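You operate a simulated robot arm through the tools that you are given. There is no shell and no other tool. Be economical: measure what you need, move in short steps, check, and stop when the job is done.

You are at the controls of a simulated robot arm. One attempt, no reset.

TASK
Replace the clogged blue filter with the white one and restart the pump.
Fine: stop the pump first; the blue filter goes in the red cup; leave valves one to four and the fine valve as they are.

Only the result counts: the job must be done as asked and must still hold three seconds after the hand-in. Knocking over, shifting, dropping, spilling or breaking anything else fails it.

THE ROBOT
A 6-joint arm with a two-finger parallel gripper, fixed in place. Base frame: the origin is at the foot of the arm, x ahead of it, y to its left, z up; the work surface is at about z = 75.6. Units: cm, degrees, N and s.
With the tool pointing down near the work surface it reaches from about 22 to 64 cm from the base axis. Its first joint turns from -66.0 to 66.0 degrees. Payload 2.7 kg.
Tool frame: the origin (TCP) lies between the finger pads and is the grasp point; the fingertips stand 2.3 cm ahead of it; z points along the fingers, y is the line along which they close. The gripper opens to 9.4 cm. The fingers are 3.8 cm wide and 1 cm thick; the gripper's body (5.4 by 9.6 cm) begins 3.9 cm behind the TCP.
Orientation is that of the tool frame in the base frame, as [roll, pitch, yaw] about the fixed x, y, z axes, in that order (R = Rz(yaw) Ry(pitch) Rx(roll)). With the fingers straight down and closing along the base's y, the tool's x points along the base's -x, its y along +y and its z along -z.

THE INTERFACE
- The arm moves only by the tool nudge_tool. Its arguments are lists of equal length, an entry for each row: "travel": the shift along the tool's x, y, z in mm, a list of three; "delta_rot": the turn, a rotation vector about the tool's x, y, z in degrees, a list of three; "grip": the gripper command, from -1 (fully open) to 1 (shut), values between in proportion. In form: {"travel": [[x, y, z], ...], "delta_rot": [[wx, wy, wz], ...], "grip": [grip, ...]}. A call has 1 to 12 rows; each row shifts and turns the commanded pose from where the row before left it, along the tool's axes as they then stand. Rows are played at 5 a second. More than 5 cm and 8.6 degrees between two rows, or a gripper value outside its range, and nothing of the call is played. A pose out of reach is approached as far as the arm can. The call stops where the force on the tool passes 40 N (or 10 N more than at its start, if that is more) or the arm is blocked; 0.2 s more then pass. The fingers move at their own pace (about 4.5 cm/s each) and stop on an object; they squeeze with about 22 N. The grip force told is the motor's: it shows also when the fingers shut on nothing. Time passes only in rows, and 0.2 s behind the last, so rows that do not move let the fingers close. The reply holds the time, the measured pose of the TCP, the force on the tool along the base axes, the opening and the grip force, in the units named above and with some noise, and new pictures: "show" is both (left out), scene, wrist or none.
- Cameras (640 x 400 px; columns grow to the right, rows downward): "scene" is fixed at [5.96, -43.47, 140.84]; the picture's right is [0.90, -0.44, 0.00], its down [-0.25, -0.50, -0.83] and it looks along [0.37, 0.75, -0.55] (base axes); focal length 314 px, centre (320, 200). "wrist" rides on the gripper at [8.6, 1.6, -7.4] in the tool frame; the picture's right is [-0.18, 0.98, 0.00], its down [-0.58, -0.11, -0.81] and it looks along [-0.79, -0.15, 0.59] (tool axes); focal length 243 px, centre (320, 200). There is no depth. A picture from a camera that has moved, and an enlarged one, comes with that camera's place and axes in the base frame and with its lens. The place of the scene camera against the robot may be out by one fixed shift of up to 1.8 cm in any direction.
- zoom(camera, box): a new picture of the part [left, top, right, bottom] of that camera's present view, enlarged. No time passes.
- job_done(): hands the job in; it is judged then, once.

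Work in short steps. Places have to be worked out from the pictures, the camera data and where the tool is seen: move nearer, look again, correct. Check each grasp and each placing, and mend what went wrong. You have 120 turns and 200 pictures in all, those below and enlarged ones among them. Open the gripper and draw the arm clear of the work before you hand the job in, unless the task says otherwise; then end with one line.

The tools are called after "Call:" as a command line: name --argument value ..., lists and objects as JSON in quotes. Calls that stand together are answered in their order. nudge_tool: Moves the arm, as the interface text tells. Its arguments: {"type":"object","properties":{"travel":{"type":"array","items":{"type":"array","items":{"type":"number"}}},"delta_rot":{"type":"array","items":{"type":"array","items":{"type":"number"}}},"grip":{"type":"array","items":{"type":"number"}},"show":{"type":"string","enum":["both","scene","wrist","none"]}},"required":["travel","delta_rot","grip"]} The other tools are called the same way: zoom (camera, box) takes an enlarged picture of a part of a camera's view; job_done () hands the job in.

At the start:

```text
time: 0.0
position: [27.83, 25.67, 110.0]
ee_rot: [179.9, -0.1, -180.0]
contact_force: [0.5, -0.3, 0.3]
opening: 9.41
gripper_force: 0.1
```

scene: 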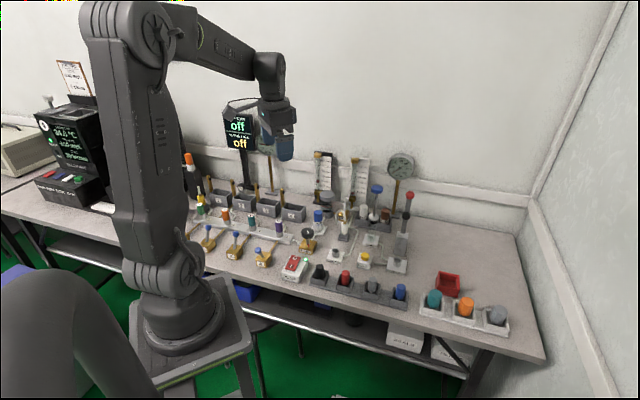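
wrist: 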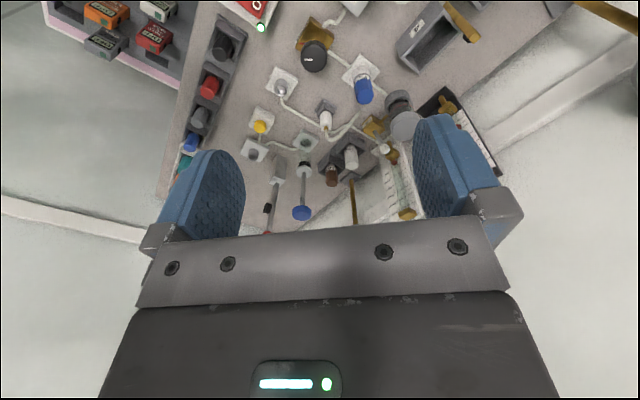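

The scene is cluttered, so I zoom into the scene camera in several parts to identify the pump switch, the filters and the cup.

Call:
zoom --camera "scene" --box '[180, 140, 340, 240]'

Call:
zoom --camera "scene" --box '[270, 180, 430, 280]'

Call:
zoom --camera "scene" --box '[270, 235, 530, 345]'

Call:
zoom --camera "scene" --box '[20, 90, 260, 240]'

```text
4.00 times, centred on (260, 190) of scene
camera zoom: at [5.96, -43.47, 140.84], right [0.9, -0.44, 0.0], down [-0.25, -0.5, -0.83], along [0.37, 0.75, -0.55], focal length 1258 px, centre (560, 240)
```

zoom: 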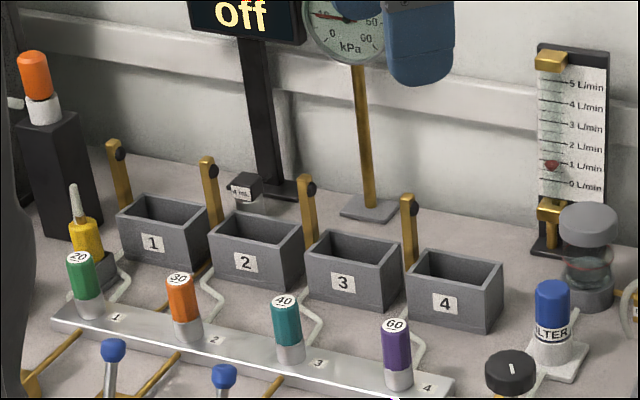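

```text
4.00 times, centred on (350, 230) of scene
camera zoom: at [5.96, -43.47, 140.84], right [0.9, -0.44, 0.0], down [-0.25, -0.5, -0.83], along [0.37, 0.75, -0.55], focal length 1258 px, centre (200, 80)
```

zoom: 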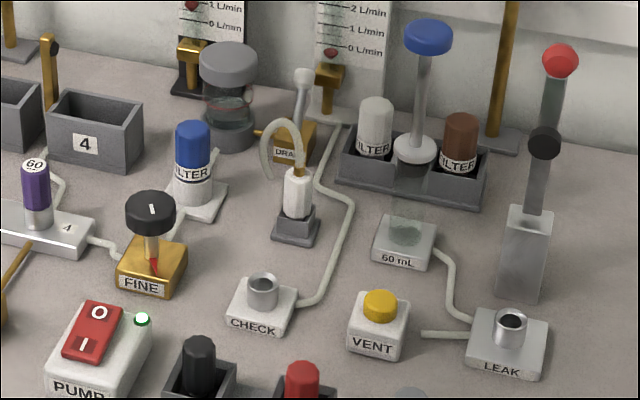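

```text
2.46 times, centred on (400, 290) of scene
camera zoom: at [5.96, -43.47, 140.84], right [0.9, -0.44, 0.0], down [-0.25, -0.5, -0.83], along [0.37, 0.75, -0.55], focal length 774 px, centre (123, -22)
```

zoom: 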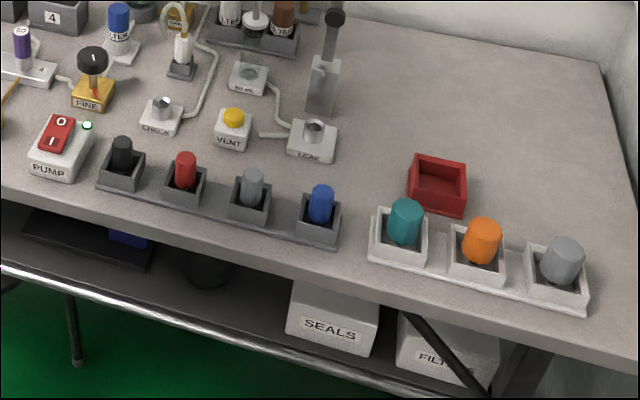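

```text
2.67 times, centred on (140, 165) of scene
camera zoom: at [5.96, -43.47, 140.84], right [0.9, -0.44, 0.0], down [-0.25, -0.5, -0.83], along [0.37, 0.75, -0.55], focal length 838 px, centre (800, 293)
```

zoom: 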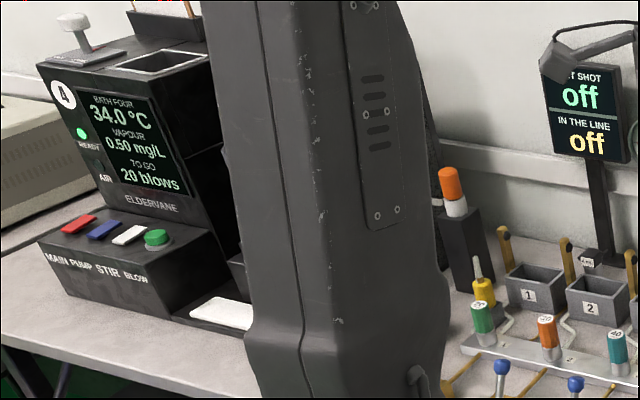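

The pump rocker (O/I) is roughly at (26.6, 14.6), the blue filter at (41, 28.5), the white filter in the rear rack at about (55.6, 25), and the red box is the red cup. I move above the pump with the fingers closed and look with the wrist camera.

Call:
nudge_tool --travel '[[4, -37, 30], [4, -37, 30], [4, -36, 30], [0, 0, 0]]' --delta_rot '[[0, 0, 0], [0, 0, 0], [0, 0, 0], [0, 0, 0]]' --grip '[1, 1, 1, 1]'

```text
time: 1.0
position: [26.67, 14.75, 101.04]
ee_rot: [179.9, 0.0, 180.0]
contact_force: [0.0, 0.1, -0.6]
opening: 0.52
gripper_force: 0.0
camera wrist: at [18.15, 16.34, 108.49], right [0.18, 0.98, 0.0], down [0.58, -0.11, 0.81], along [0.79, -0.15, -0.59], focal length 243 px, centre (320, 200)
```

scene: 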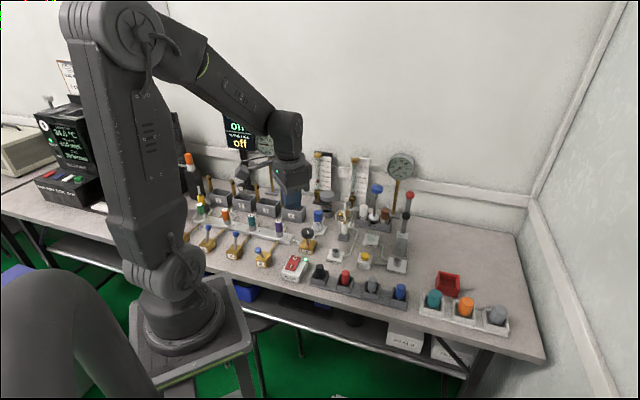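
wrist: 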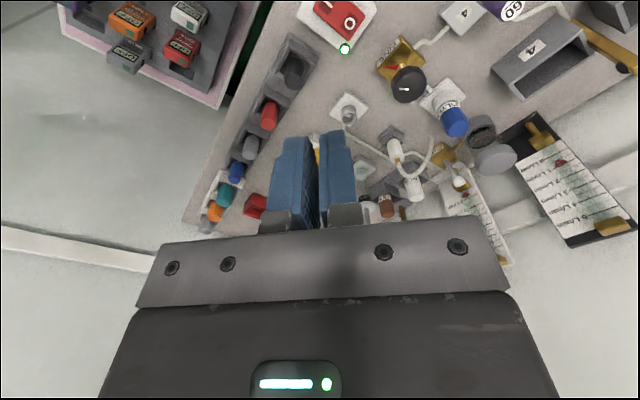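

Pump visible at the top of the wrist view. I zoom in for its rocker orientation.

Call:
zoom --camera "wrist" --box '[270, 0, 430, 100]'

Call:
zoom --camera "wrist" --box '[320, 80, 520, 220]'

```text
4.00 times, centred on (350, 50) of wrist
camera zoom: at [18.15, 16.34, 108.49], right [0.18, 0.98, 0.0], down [0.58, -0.11, 0.81], along [0.79, -0.15, -0.59], focal length 970 px, centre (200, 800)
```

zoom: 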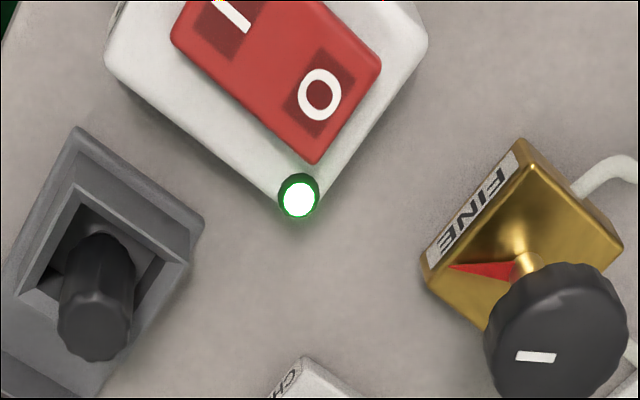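

```text
2.86 times, centred on (420, 150) of wrist
camera zoom: at [18.15, 16.34, 108.49], right [0.18, 0.98, 0.0], down [0.58, -0.11, 0.81], along [0.79, -0.15, -0.59], focal length 693 px, centre (34, 343)
```

zoom: 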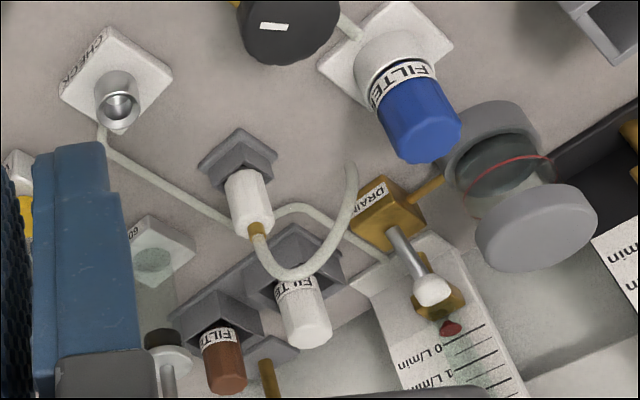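

O is near (27.6, 17.6) and the rocker axis runs about 44° in the base frame. I move above O, rotate the tool so its wide side lies along the rocker, and lower a bit for a better look.

Call:
nudge_tool --travel '[[-7, 16, 40], [-6, 16, 40], [0, 0, 0], [0, 0, 0], [0, 0, 0], [0, 0, 0], [0, 0, 0], [0, 0, 0]]' --delta_rot '[[0, 0, 0], [0, 0, 0], [0, 0, -8.5], [0, 0, -8.5], [0, 0, -8.5], [0, 0, -8.5], [0, 0, -8.5], [0, 0, 0]]' --grip '[1, 1, 1, 1, 1, 1, 1, 1]'

```text
time: 2.8
position: [27.91, 17.88, 93.06]
ee_rot: [-180.0, 0.0, -137.3]
contact_force: [-0.1, 0.0, 0.3]
opening: 0.0
gripper_force: 21.9
camera wrist: at [20.67, 13.26, 100.5], right [-0.53, 0.85, 0.0], down [0.5, 0.31, 0.81], along [0.68, 0.43, -0.59], focal length 243 px, centre (320, 200)
```

scene: 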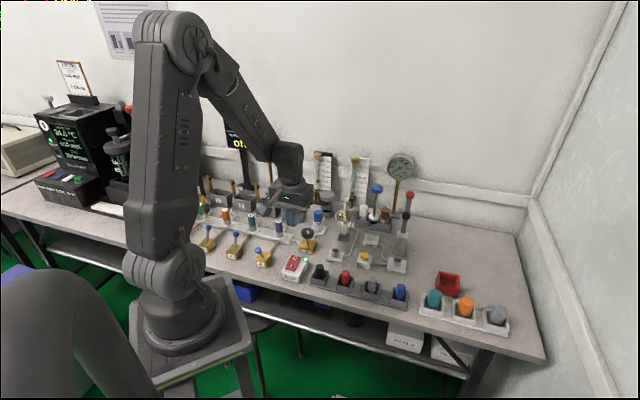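
wrist: 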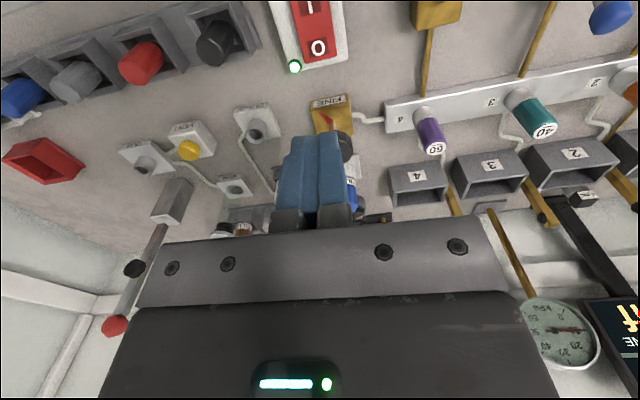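

O triangulates to (27.6, 17.5, 80). I shift 4 mm toward the O end and go down to just above it.

Call:
nudge_tool --travel '[[-4, 0, 40], [0, 0, 40], [0, 0, 0]]' --delta_rot '[[0, 0, 0], [0, 0, 0], [0, 0, 0]]' --grip '[1, 1, 1]'

Call:
zoom --camera "scene" --box '[250, 220, 350, 290]'

```text
time: 3.6
position: [28.3, 18.18, 84.95]
ee_rot: [-180.0, 0.0, -137.5]
contact_force: [-0.7, 0.9, -0.2]
opening: 0.01
gripper_force: 21.9
camera wrist: at [21.02, 13.52, 92.36], right [-0.53, 0.85, 0.0], down [0.5, 0.31, 0.81], along [0.68, 0.43, -0.59], focal length 243 px, centre (320, 200)
```

scene: 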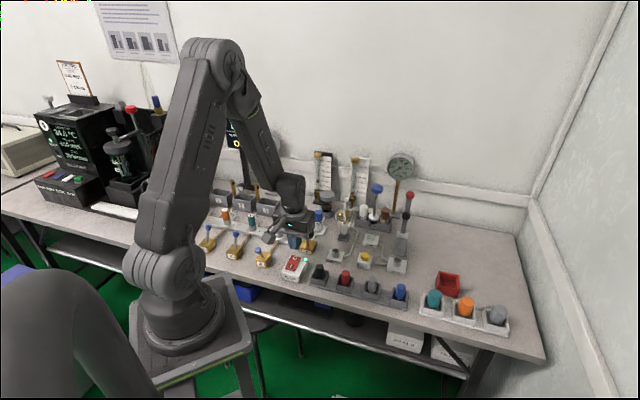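
wrist: 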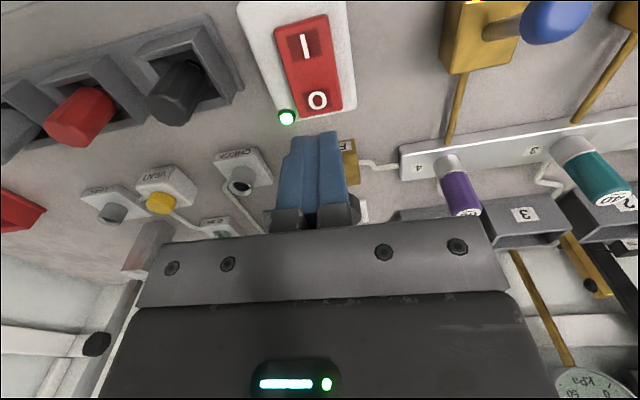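

```text
5.71 times, centred on (300, 255) of scene
camera zoom: at [5.96, -43.47, 140.84], right [0.9, -0.44, 0.0], down [-0.25, -0.5, -0.83], along [0.37, 0.75, -0.55], focal length 1797 px, centre (434, -114)
```

zoom: 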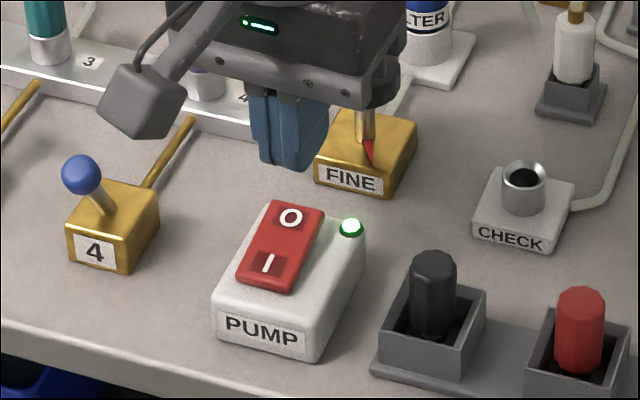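

Fingertips stand over the O end with the neighbours clear. I press down in small steps.

Call:
nudge_tool --travel '[[0, 0, 15], [0, 0, 4], [0, 0, 3], [0, 0, 3], [0, 0, 3]]' --delta_rot '[[0, 0, 0], [0, 0, 0], [0, 0, 0], [0, 0, 0], [0, 0, 0]]' --grip '[1, 1, 1, 1, 1]'

Call:
zoom --camera "scene" --box '[250, 220, 350, 290]'

```text
time: 4.8
position: [28.29, 18.24, 82.22]
ee_rot: [-180.0, -0.1, -137.5]
contact_force: [0.1, -0.5, -1.1]
opening: 0.01
gripper_force: 21.9
camera wrist: at [21.0, 13.53, 89.66], right [-0.53, 0.85, 0.0], down [0.5, 0.31, 0.81], along [0.68, 0.43, -0.59], focal length 243 px, centre (320, 200)
```

scene: 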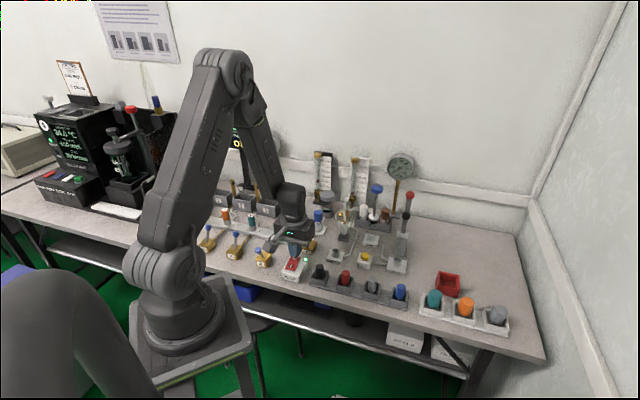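
wrist: 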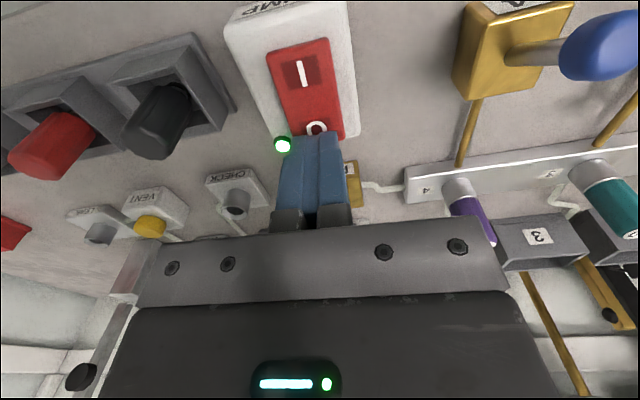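

```text
5.71 times, centred on (300, 255) of scene
camera zoom: at [5.96, -43.47, 140.84], right [0.9, -0.44, 0.0], down [-0.25, -0.5, -0.83], along [0.37, 0.75, -0.55], focal length 1797 px, centre (434, -114)
```

zoom: 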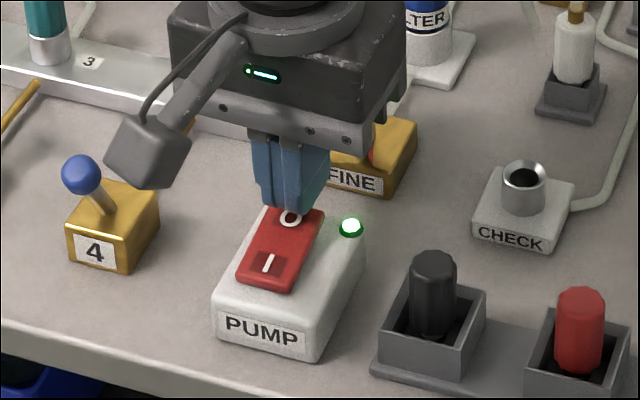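

No contact yet (tip at z≈79.9). I continue down in small steps.

Call:
nudge_tool --travel '[[0, 0, 2], [0, 0, 2], [0, 0, 2], [0, 0, 2], [0, 0, 2]]' --delta_rot '[[0, 0, 0], [0, 0, 0], [0, 0, 0], [0, 0, 0], [0, 0, 0]]' --grip '[1, 1, 1, 1, 1]' --show "wrist"

Call:
zoom --camera "scene" --box '[250, 220, 350, 290]'

```text
time: 6.1
position: [28.29, 18.33, 81.29]
ee_rot: [-180.0, 0.1, -137.5]
contact_force: [-0.9, -0.8, 4.6]
opening: 0.0
gripper_force: 21.6
stopped in row 5: the force on the tool passed its limit (the readings are from after the stop); the commanded pose is now the measured one
camera wrist: at [21.01, 13.59, 88.81], right [-0.53, 0.85, 0.0], down [0.5, 0.31, 0.81], along [0.69, 0.43, -0.59], focal length 243 px, centre (320, 200)
```

wrist: 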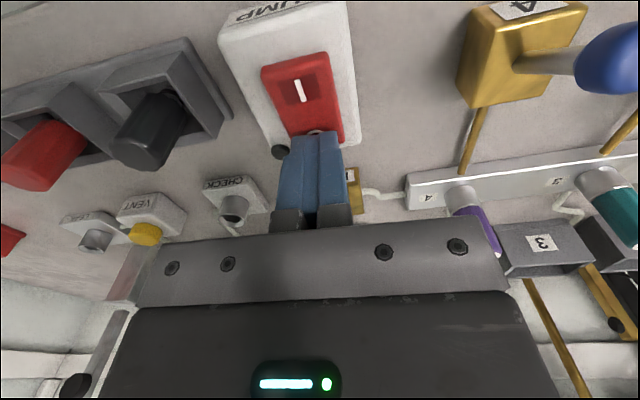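

```text
5.71 times, centred on (300, 255) of scene
camera zoom: at [5.95, -43.47, 140.84], right [0.9, -0.44, 0.0], down [-0.25, -0.5, -0.83], along [0.37, 0.75, -0.55], focal length 1797 px, centre (434, -114)
```

zoom: 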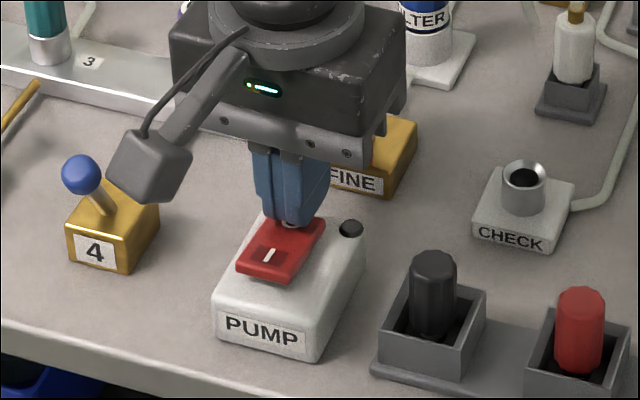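

The rocker flipped and the lamp went out: pump stopped. I lift straight up and go over the blue filter, keeping the tool's yaw and with the gripper partly open.

Call:
nudge_tool --travel '[[0, 0, -50], [0, 0, -50], [0, 0, -50], [-50, 0, -8], [-50, 1, 0], [-50, 1, 0], [0, 0, 0]]' --delta_rot '[[0, 0, 0], [0, 0, 0], [0, 0, 0], [0, 0, 0], [0, 0, 0], [0, 0, 0], [0, 0, 0]]' --grip '[1, 1, 1, 0, -0.2, -0.2, -0.2]'

Call:
zoom --camera "scene" --box '[250, 200, 410, 300]'

```text
refused: row 4 steps farther than a row can; nothing moved
```

```text
4.00 times, centred on (330, 250) of scene
camera zoom: at [5.95, -43.47, 140.84], right [0.9, -0.44, 0.0], down [-0.25, -0.5, -0.83], along [0.37, 0.75, -0.55], focal length 1258 px, centre (280, 0)
```

zoom: 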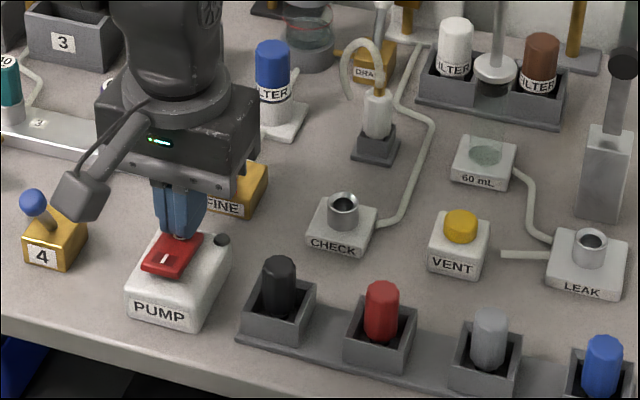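

Row 4 was slightly too long; I resend within the limit.

Call:
nudge_tool --travel '[[0, 0, -50], [0, 0, -50], [0, 0, -49], [-48, 0, 0], [-48, 1, 0], [-48, 1, 0], [0, 0, 0]]' --delta_rot '[[0, 0, 0], [0, 0, 0], [0, 0, 0], [0, 0, 0], [0, 0, 0], [0, 0, 0], [0, 0, 0]]' --grip '[1, 1, 1, 0, -0.2, -0.2, -0.2]'

Call:
zoom --camera "scene" --box '[250, 200, 410, 300]'

```text
time: 7.7
position: [38.84, 28.13, 96.38]
ee_rot: [180.0, 0.0, -137.5]
contact_force: [-0.1, -0.4, 0.4]
opening: 5.63
gripper_force: 0.0
camera wrist: at [31.58, 23.48, 103.84], right [-0.53, 0.85, 0.0], down [0.5, 0.31, 0.81], along [0.68, 0.43, -0.59], focal length 243 px, centre (320, 200)
```

scene: 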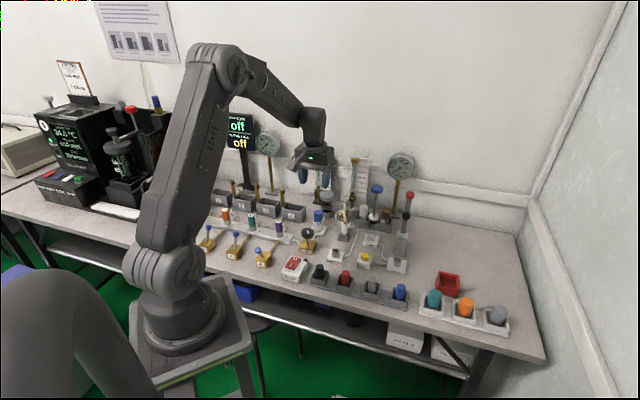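
wrist: 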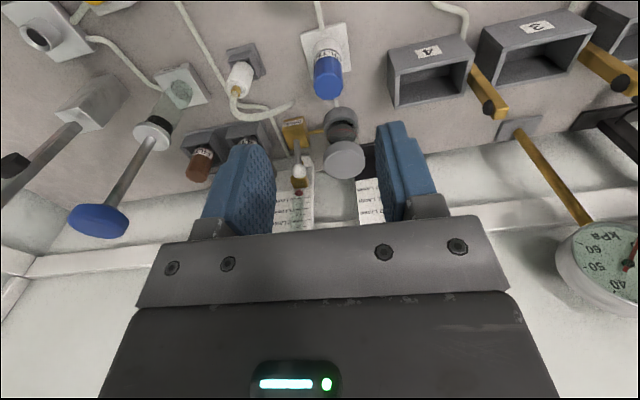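

```text
4.00 times, centred on (330, 250) of scene
camera zoom: at [5.96, -43.47, 140.84], right [0.9, -0.44, 0.0], down [-0.25, -0.5, -0.83], along [0.37, 0.75, -0.55], focal length 1258 px, centre (280, 0)
```

zoom: 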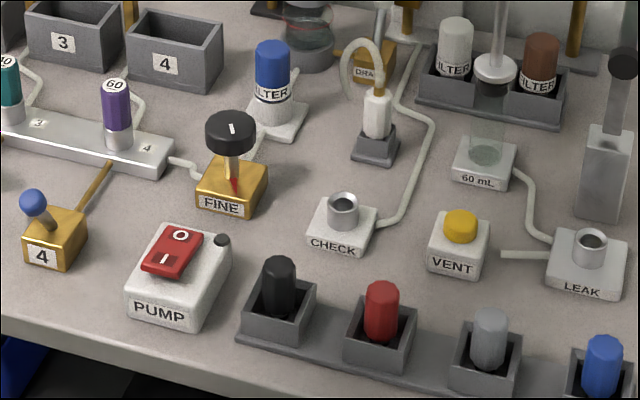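

Pump confirmed off, nothing disturbed. I zoom the wrist view on the blue filter.

Call:
zoom --camera "wrist" --box '[240, 10, 400, 110]'

```text
4.00 times, centred on (320, 60) of wrist
camera zoom: at [31.58, 23.48, 103.84], right [-0.53, 0.85, 0.0], down [0.5, 0.31, 0.81], along [0.68, 0.43, -0.59], focal length 970 px, centre (320, 760)
```

zoom: 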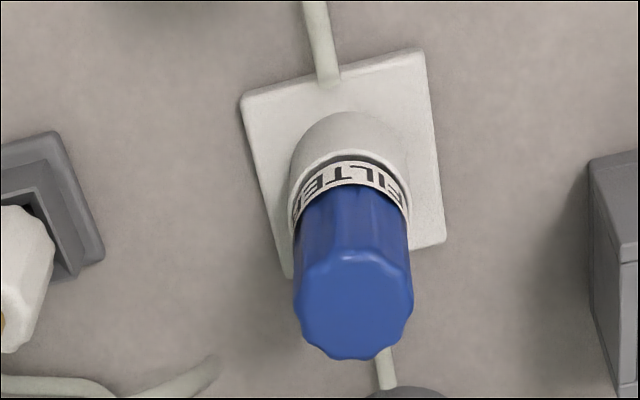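

Triangulation puts the cap at about (41.2, 30.4), top z≈82. I move above it, lower, and check the alignment.

Call:
nudge_tool --travel '[[-33, 1, 0], [0, 0, 45], [0, 0, 42], [0, 0, 0]]' --delta_rot '[[0, 0, 0], [0, 0, 0], [0, 0, 0], [0, 0, 0]]' --grip '[-0.2, -0.2, -0.2, -0.2]'

Call:
zoom --camera "scene" --box '[270, 170, 390, 245]'

```text
time: 8.7
position: [41.33, 30.4, 87.6]
ee_rot: [-180.0, 0.1, -137.5]
contact_force: [-0.1, -0.2, -0.5]
opening: 5.64
gripper_force: 0.0
camera wrist: at [33.95, 25.74, 95.08], right [-0.53, 0.85, 0.0], down [0.5, 0.31, 0.81], along [0.69, 0.43, -0.59], focal length 243 px, centre (320, 200)
```

scene: 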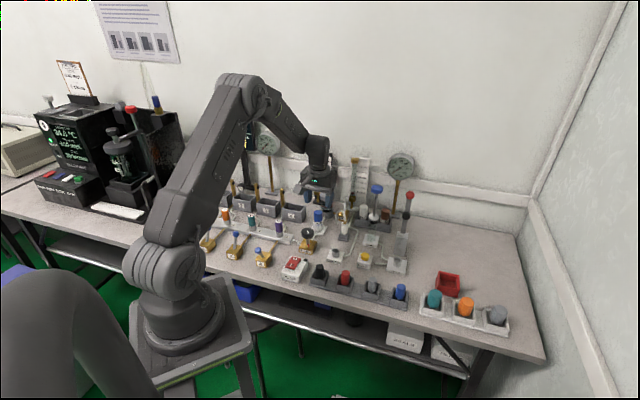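
wrist: 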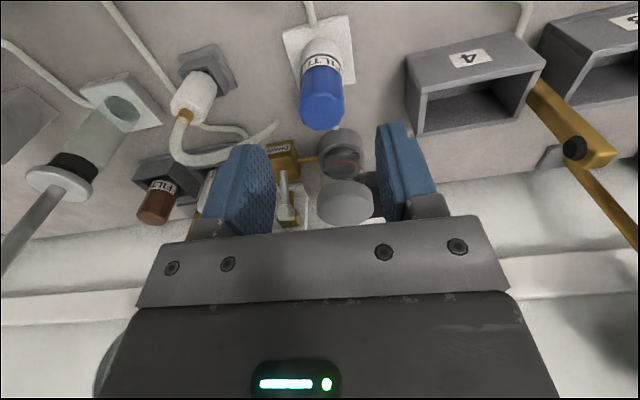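

```text
5.33 times, centred on (330, 208) of scene
camera zoom: at [5.96, -43.47, 140.84], right [0.9, -0.44, 0.0], down [-0.25, -0.5, -0.83], along [0.37, 0.75, -0.55], focal length 1677 px, centre (267, 160)
```

zoom: 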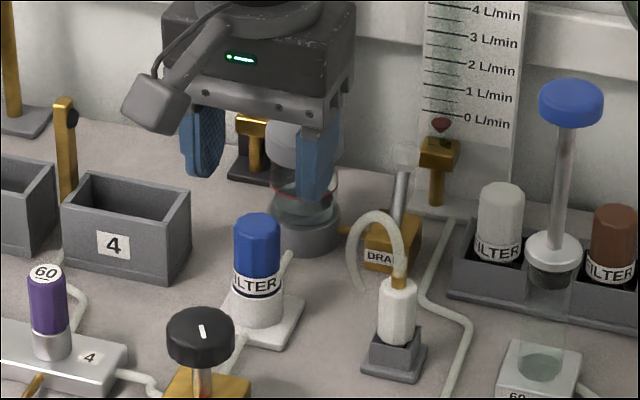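

Cap at (41.2, 30.35), well centred between the fingers. I lower 65 mm and close.

Call:
nudge_tool --travel '[[0, 0, 35], [0, 0, 30], [0, 0, 0], [0, 0, 0], [0, 0, 0], [0, 0, 0]]' --delta_rot '[[0, 0, 0], [0, 0, 0], [0, 0, 0], [0, 0, 0], [0, 0, 0], [0, 0, 0]]' --grip '[-0.2, -0.2, -0.2, 1, 1, 1]'

Call:
zoom --camera "scene" --box '[270, 170, 390, 245]'

```text
time: 10.1
position: [41.11, 30.43, 81.07]
ee_rot: [180.0, 0.1, -137.4]
contact_force: [-2.4, 3.6, -0.6]
opening: 2.69
gripper_force: 21.8
camera wrist: at [33.83, 25.77, 88.48], right [-0.53, 0.85, 0.0], down [0.5, 0.31, 0.81], along [0.68, 0.43, -0.59], focal length 243 px, centre (320, 200)
```

scene: 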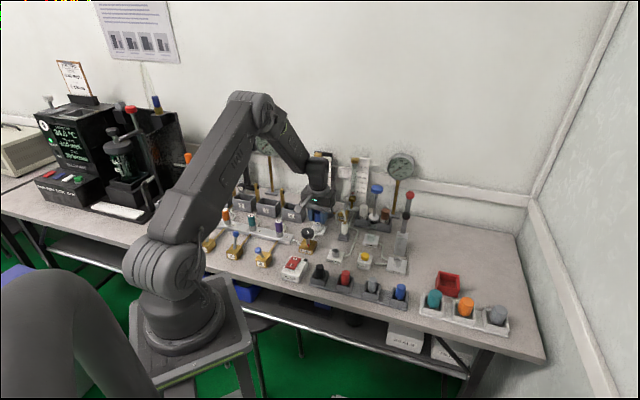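
wrist: 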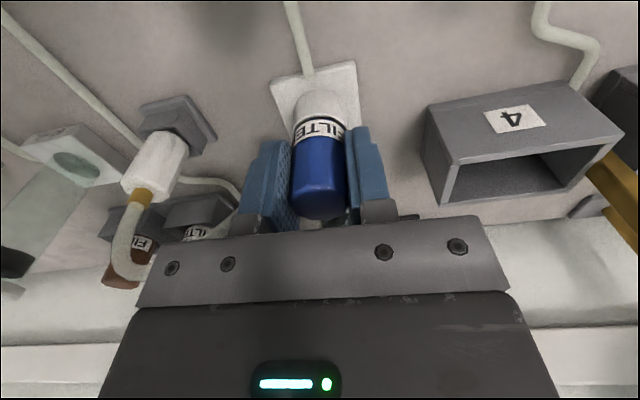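

```text
5.33 times, centred on (330, 208) of scene
camera zoom: at [5.95, -43.46, 140.84], right [0.9, -0.44, 0.0], down [-0.25, -0.5, -0.83], along [0.37, 0.75, -0.55], focal length 1677 px, centre (267, 160)
```

zoom: 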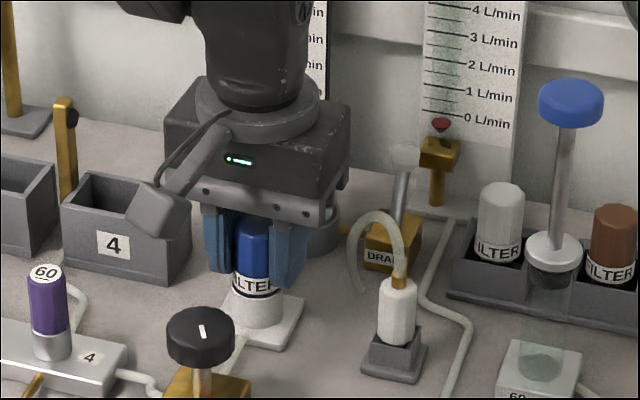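

Gripped (2.69 cm). I lift a little in small steps and watch the force.

Call:
nudge_tool --travel '[[0, 0, -3], [0, 0, -4], [0, 0, -5], [0, 0, -8], [0, 0, 0]]' --delta_rot '[[0, 0, 0], [0, 0, 0], [0, 0, 0], [0, 0, 0], [0, 0, 0]]' --grip '[1, 1, 1, 1, 1]' --show "wrist"

Call:
zoom --camera "scene" --box '[270, 170, 390, 245]'

```text
time: 11.3
position: [41.19, 30.37, 83.19]
ee_rot: [179.9, 0.1, -137.6]
contact_force: [-0.5, -0.3, -0.6]
opening: 2.69
gripper_force: 21.6
camera wrist: at [33.84, 25.74, 90.52], right [-0.53, 0.85, 0.0], down [0.5, 0.31, 0.81], along [0.69, 0.43, -0.59], focal length 243 px, centre (320, 200)
```

wrist: 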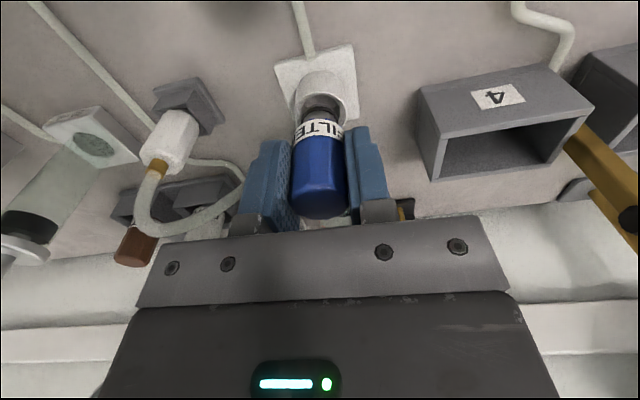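

```text
5.33 times, centred on (330, 208) of scene
camera zoom: at [5.96, -43.47, 140.84], right [0.9, -0.44, 0.0], down [-0.25, -0.5, -0.83], along [0.37, 0.75, -0.55], focal length 1677 px, centre (267, 160)
```

zoom: 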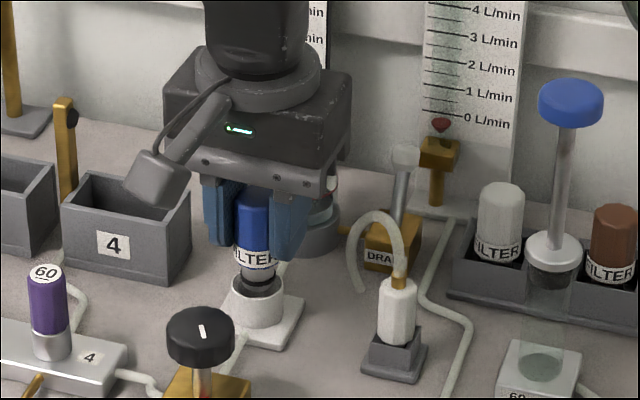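

The filter slides straight out. I lift to z≈100, turn the yaw back to 180 and start carrying it toward −y at mid radius, avoiding the tall syringe and lever.

Call:
nudge_tool --travel '[[0, 0, -42], [0, 0, -42], [0, 0, -42], [0, 0, -42], [0, 0, 0], [0, 0, 0], [0, 0, 0], [0, 0, 0], [0, 0, 0], [0, -48, 0], [0, -48, 0], [0, -48, 0]]' --delta_rot '[[0, 0, 0], [0, 0, 0], [0, 0, 0], [0, 0, 0], [0, 0, 8.5], [0, 0, 8.5], [0, 0, 8.5], [0, 0, 8.5], [0, 0, 8.5], [0, 0, 0], [0, 0, 0], [0, 0, 0]]' --grip '[1, 1, 1, 1, 1, 1, 1, 1, 1, 1, 1, 1]' --show "wrist"

Call:
nudge_tool --travel '[[0, -48, 0], [0, -48, 0], [0, -48, 0], [0, -48, 0], [0, -38, 0], [-40, 0, 0], [0, 0, 0]]' --delta_rot '[[0, 0, 0], [0, 0, 0], [0, 0, 0], [0, 0, 0], [0, 0, 0], [0, 0, 0], [0, 0, 0]]' --grip '[1, 1, 1, 1, 1, 1, 1]'

```text
time: 13.9
position: [41.27, 16.09, 99.75]
ee_rot: [179.9, 0.1, 180.0]
contact_force: [1.0, -0.9, -0.2]
opening: 2.66
gripper_force: 22.1
camera wrist: at [32.73, 17.57, 107.3], right [0.18, 0.98, 0.0], down [0.58, -0.11, 0.81], along [0.79, -0.15, -0.59], focal length 243 px, centre (320, 200)
```

wrist: 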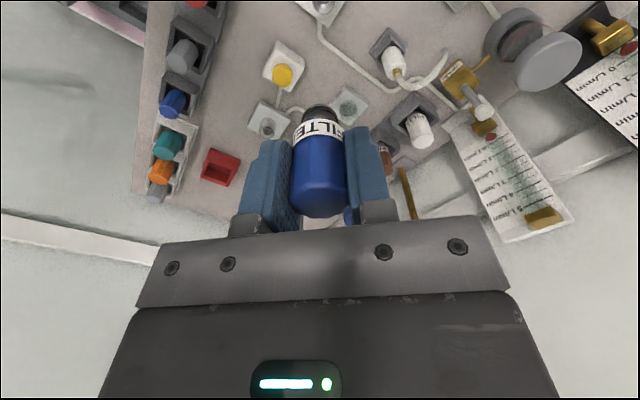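

```text
time: 15.5
position: [45.23, -7.11, 99.74]
ee_rot: [180.0, 0.1, 180.0]
contact_force: [0.8, -0.4, 0.0]
opening: 2.66
gripper_force: 22.3
camera wrist: at [36.72, -5.42, 107.24], right [0.18, 0.98, 0.0], down [0.58, -0.11, 0.81], along [0.79, -0.15, -0.59], focal length 243 px, centre (320, 200)
```

scene: 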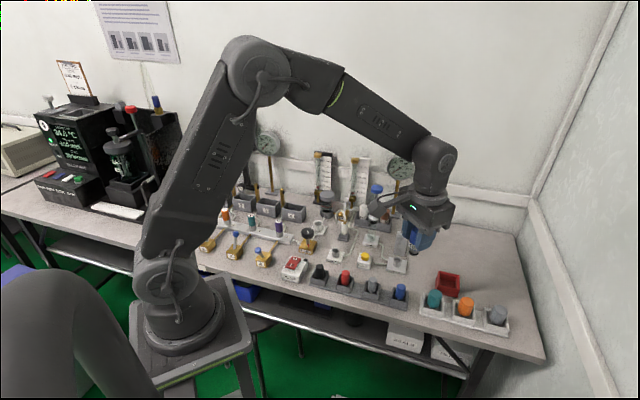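
wrist: 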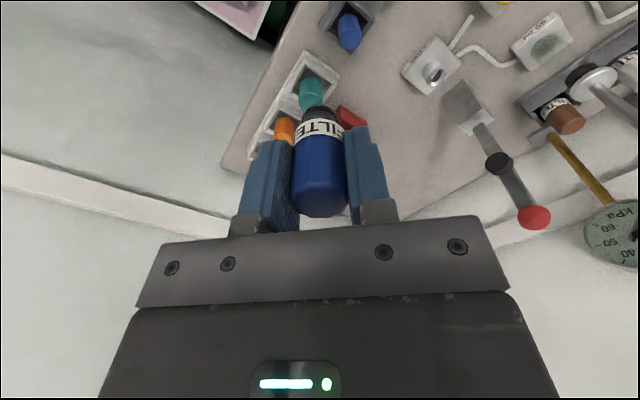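

The cup looks near (60, -6.5). I move above it and look for a better fix.

Call:
nudge_tool --travel '[[-45, 0, 0], [-45, 5, 0], [-30, 5, 0], [0, 0, 0]]' --delta_rot '[[0, 0, 0], [0, 0, 0], [0, 0, 0], [0, 0, 0]]' --grip '[1, 1, 1, 1]'

Call:
zoom --camera "wrist" --box '[240, 0, 400, 100]'

```text
time: 16.5
position: [57.15, -5.98, 99.89]
ee_rot: [180.0, 0.0, -180.0]
contact_force: [0.2, 0.5, -0.4]
opening: 2.71
gripper_force: 22.1
camera wrist: at [48.78, -4.33, 107.29], right [0.18, 0.98, 0.0], down [0.58, -0.11, 0.81], along [0.79, -0.15, -0.59], focal length 243 px, centre (320, 200)
```

scene: 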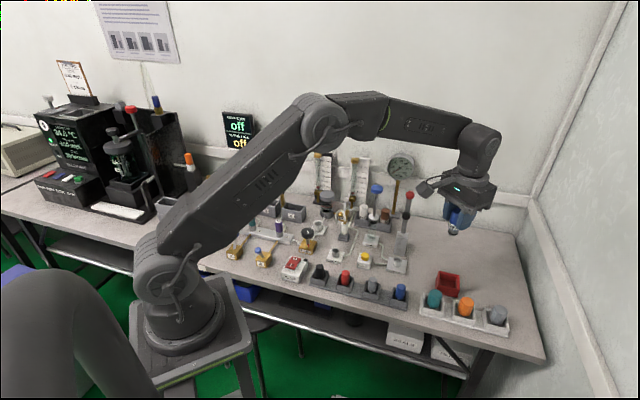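
wrist: 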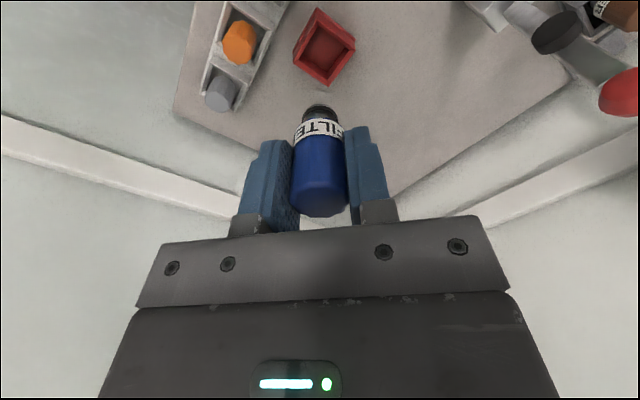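

```text
4.00 times, centred on (320, 50) of wrist
camera zoom: at [48.78, -4.33, 107.29], right [0.18, 0.98, 0.0], down [0.58, -0.11, 0.81], along [0.79, -0.15, -0.59], focal length 970 px, centre (320, 800)
```

zoom: 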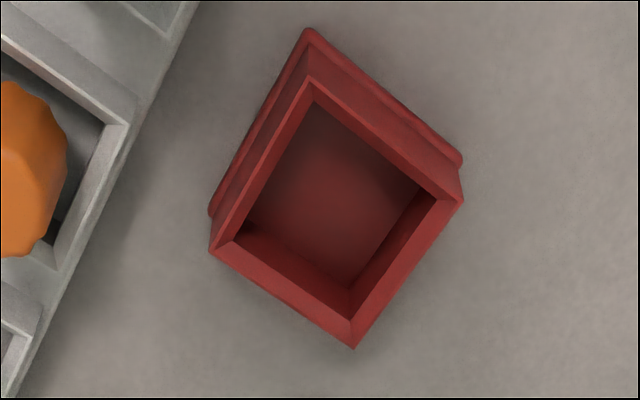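

Cup rim centre computed at (60.8, -6.2), rim z≈79, a diamond with about 3.6 cm inner side. The fingers must stay above the rim, so I move over it and lower to TCP z≈85 to check.

Call:
nudge_tool --travel '[[-36, -2, 0], [0, 0, 49], [0, 0, 49], [0, 0, 49], [0, 0, 0]]' --delta_rot '[[0, 0, 0], [0, 0, 0], [0, 0, 0], [0, 0, 0], [0, 0, 0]]' --grip '[1, 1, 1, 1, 1]'

Call:
zoom --camera "scene" --box '[390, 220, 510, 300]'

Call:
zoom --camera "wrist" --box '[240, 50, 400, 150]'

```text
time: 17.7
position: [60.83, -6.01, 85.12]
ee_rot: [-180.0, 0.1, -180.0]
contact_force: [0.0, -0.3, -0.7]
opening: 2.69
gripper_force: 21.8
camera wrist: at [52.33, -4.54, 92.65], right [0.18, 0.98, 0.0], down [0.58, -0.11, 0.81], along [0.79, -0.15, -0.59], focal length 243 px, centre (320, 200)
```

scene: 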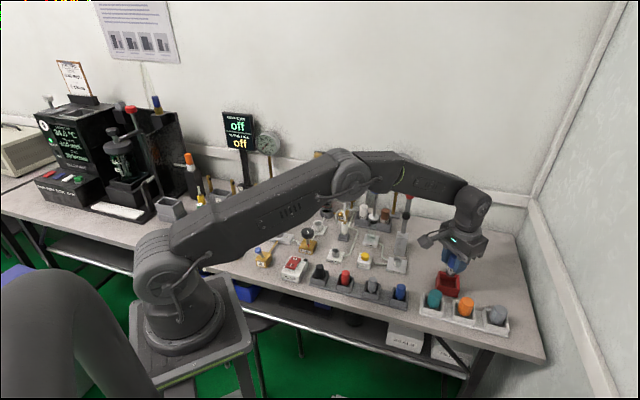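
wrist: 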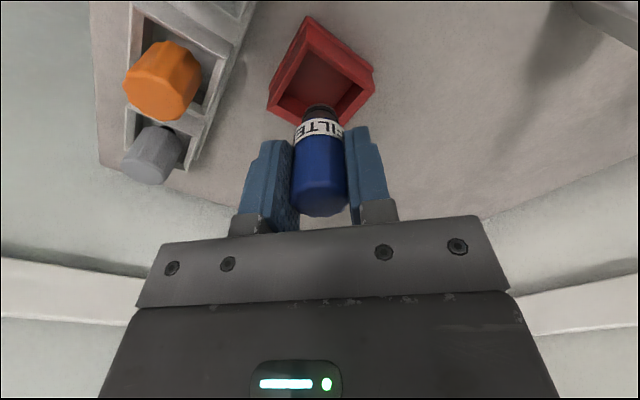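

```text
5.00 times, centred on (450, 260) of scene
camera zoom: at [5.96, -43.47, 140.84], right [0.9, -0.44, 0.0], down [-0.25, -0.5, -0.83], along [0.37, 0.75, -0.55], focal length 1572 px, centre (-330, -100)
```

zoom: 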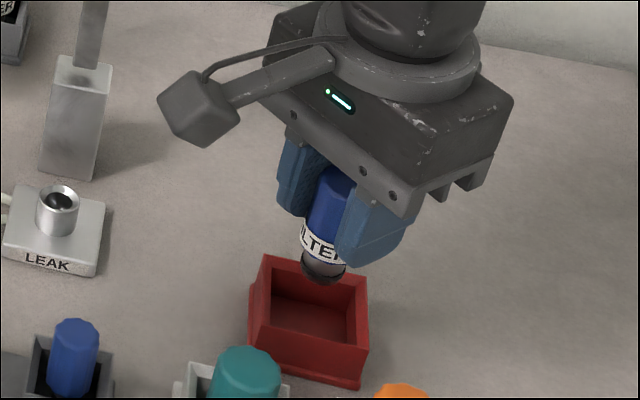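

```text
4.00 times, centred on (320, 100) of wrist
camera zoom: at [52.33, -4.54, 92.65], right [0.18, 0.98, 0.0], down [0.58, -0.11, 0.81], along [0.79, -0.15, -0.59], focal length 970 px, centre (320, 600)
```

zoom: 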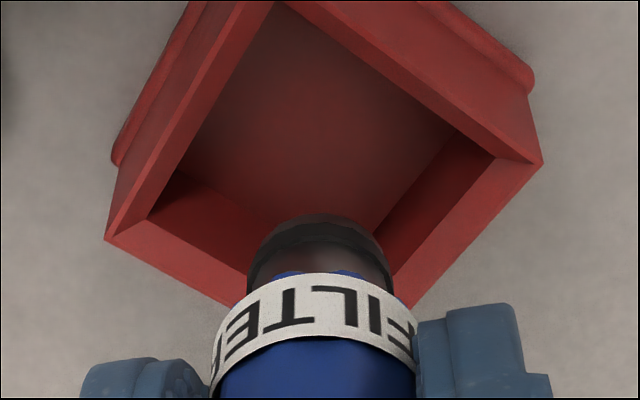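

Filter lines up; cup centre is (60.6, -6.15), so I correct 2 mm, lower 32 mm keeping the fingertips just above the rim.

Call:
nudge_tool --travel '[[2, -1, 15], [0, 0, 10], [0, 0, 7], [0, 0, 0]]' --delta_rot '[[0, 0, 0], [0, 0, 0], [0, 0, 0], [0, 0, 0]]' --grip '[1, 1, 1, 1]' --show "wrist"

Call:
zoom --camera "scene" --box '[390, 220, 510, 300]'

```text
time: 18.7
position: [60.51, -6.3, 81.99]
ee_rot: [-180.0, 0.1, -179.9]
contact_force: [0.1, 0.7, -0.3]
opening: 2.67
gripper_force: 21.2
camera wrist: at [52.06, -4.66, 89.42], right [0.18, 0.98, 0.0], down [0.58, -0.11, 0.81], along [0.79, -0.15, -0.59], focal length 243 px, centre (320, 200)
```

wrist: 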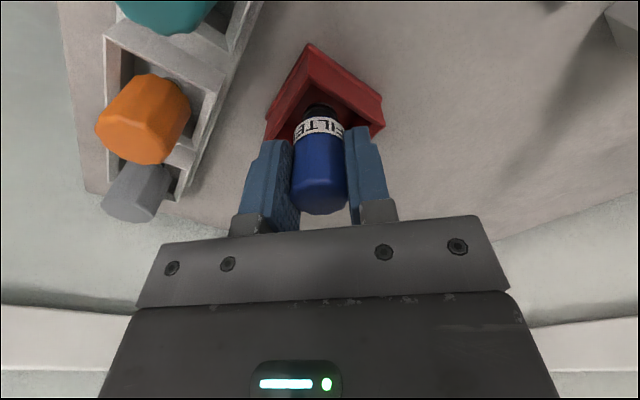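

```text
5.00 times, centred on (450, 260) of scene
camera zoom: at [5.96, -43.47, 140.84], right [0.9, -0.44, 0.0], down [-0.25, -0.5, -0.83], along [0.37, 0.75, -0.55], focal length 1572 px, centre (-330, -100)
```

zoom: 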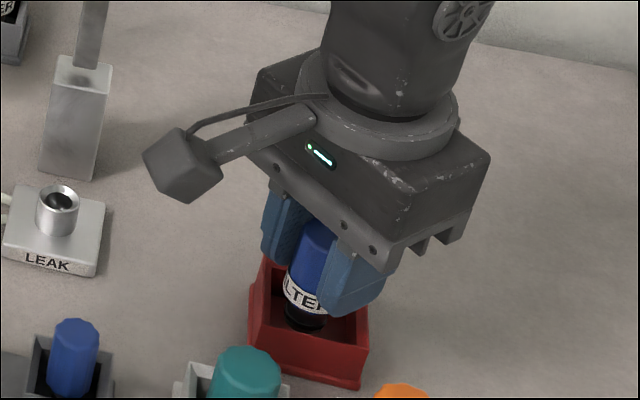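

The stem is inside the cup. I lower 3 mm more, then release and rise.

Call:
nudge_tool --travel '[[0, 0, 3], [0, 0, 0], [0, 0, 0], [0, 0, 0], [0, 0, -30], [0, 0, -40], [0, 0, -40], [0, 0, 0]]' --delta_rot '[[0, 0, 0], [0, 0, 0], [0, 0, 0], [0, 0, 0], [0, 0, 0], [0, 0, 0], [0, 0, 0], [0, 0, 0]]' --grip '[1, 0, -0.1, -0.1, -0.1, -0.1, -0.1, -0.1]' --show "wrist"

Call:
zoom --camera "scene" --box '[390, 220, 510, 300]'

```text
time: 20.5
position: [60.55, -6.33, 92.64]
ee_rot: [179.9, 0.1, -179.9]
contact_force: [-0.9, 0.4, -0.5]
opening: 5.19
gripper_force: 0.0
camera wrist: at [52.11, -4.67, 100.15], right [0.18, 0.98, 0.0], down [0.58, -0.11, 0.81], along [0.79, -0.15, -0.59], focal length 243 px, centre (320, 200)
```

wrist: 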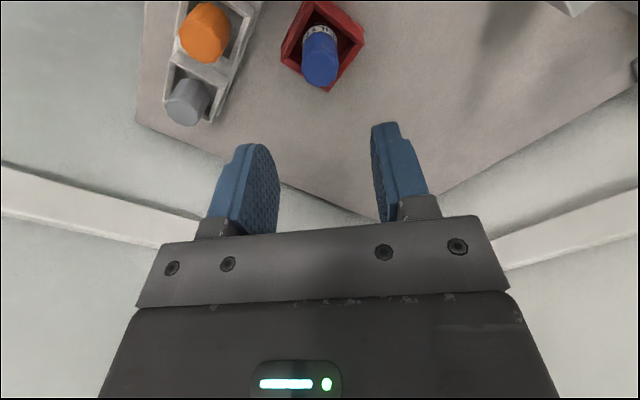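

```text
5.00 times, centred on (450, 260) of scene
camera zoom: at [5.96, -43.47, 140.84], right [0.9, -0.44, 0.0], down [-0.25, -0.5, -0.83], along [0.37, 0.75, -0.55], focal length 1572 px, centre (-330, -100)
```

zoom: 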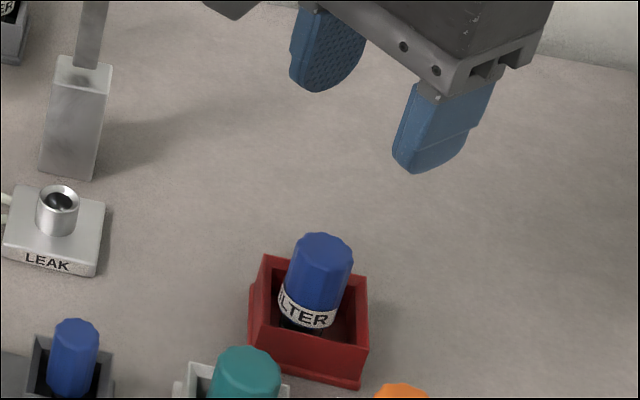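

Blue filter stands in the red cup. Next the white filter, roughly at (55, 26.7): I raise, retract, and swing back at mid radius to view it.

Call:
nudge_tool --travel '[[0, 0, -45], [0, 0, -30], [45, 0, 0], [45, 0, 0], [45, 0, 0], [45, 0, 0], [0, 48, 0], [0, 48, 0], [0, 48, 0], [0, 48, 0], [0, 48, 0], [0, 48, 0]]' --delta_rot '[[0, 0, 0], [0, 0, 0], [0, 0, 0], [0, 0, 0], [0, 0, 0], [0, 0, 0], [0, 0, 0], [0, 0, 0], [0, 0, 0], [0, 0, 0], [0, 0, 0], [0, 0, 0]]' --grip '[-0.1, -0.1, -0.1, -0.1, -0.1, -0.1, -0.1, -0.1, -0.1, -0.1, -0.1, -0.1]'

Call:
zoom --camera "wrist" --box '[260, 40, 500, 190]'

```text
time: 23.1
position: [42.47, 22.49, 100.1]
ee_rot: [-180.0, 0.0, -180.0]
contact_force: [-0.1, 0.0, 0.6]
opening: 5.15
gripper_force: 0.1
camera wrist: at [34.06, 24.21, 107.56], right [0.18, 0.98, 0.0], down [0.58, -0.11, 0.81], along [0.79, -0.15, -0.59], focal length 243 px, centre (320, 200)
```

scene: 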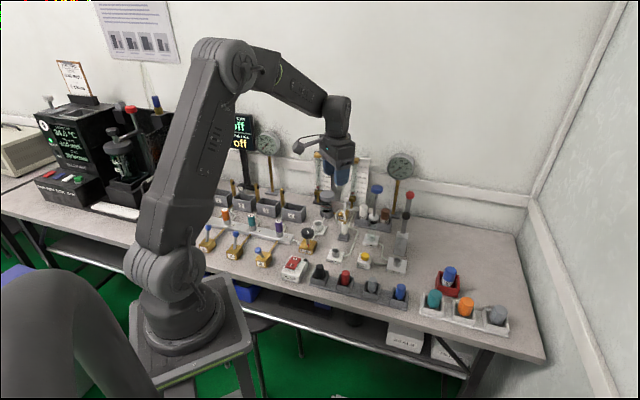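
wrist: 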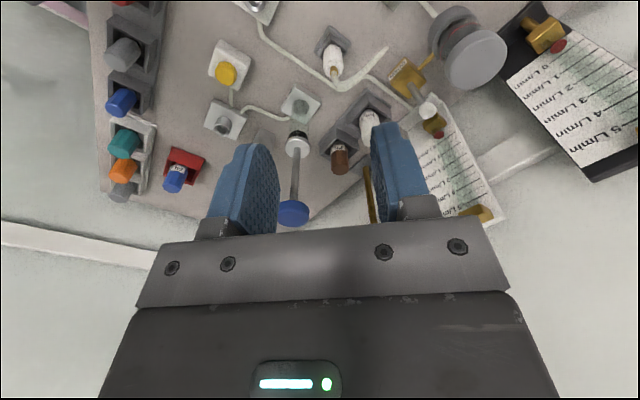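

```text
2.67 times, centred on (380, 115) of wrist
camera zoom: at [34.06, 24.21, 107.56], right [0.18, 0.98, 0.0], down [0.58, -0.11, 0.81], along [0.79, -0.15, -0.59], focal length 647 px, centre (160, 427)
```

zoom: 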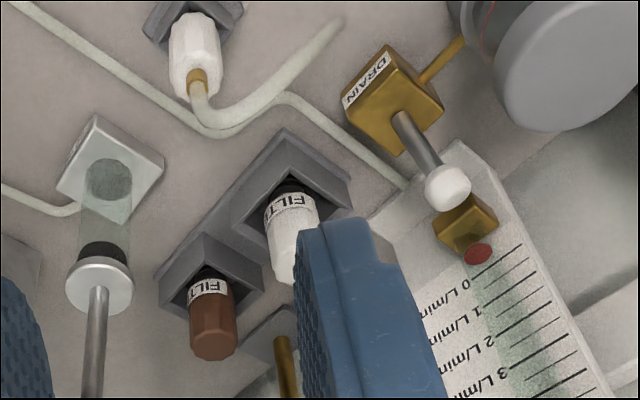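

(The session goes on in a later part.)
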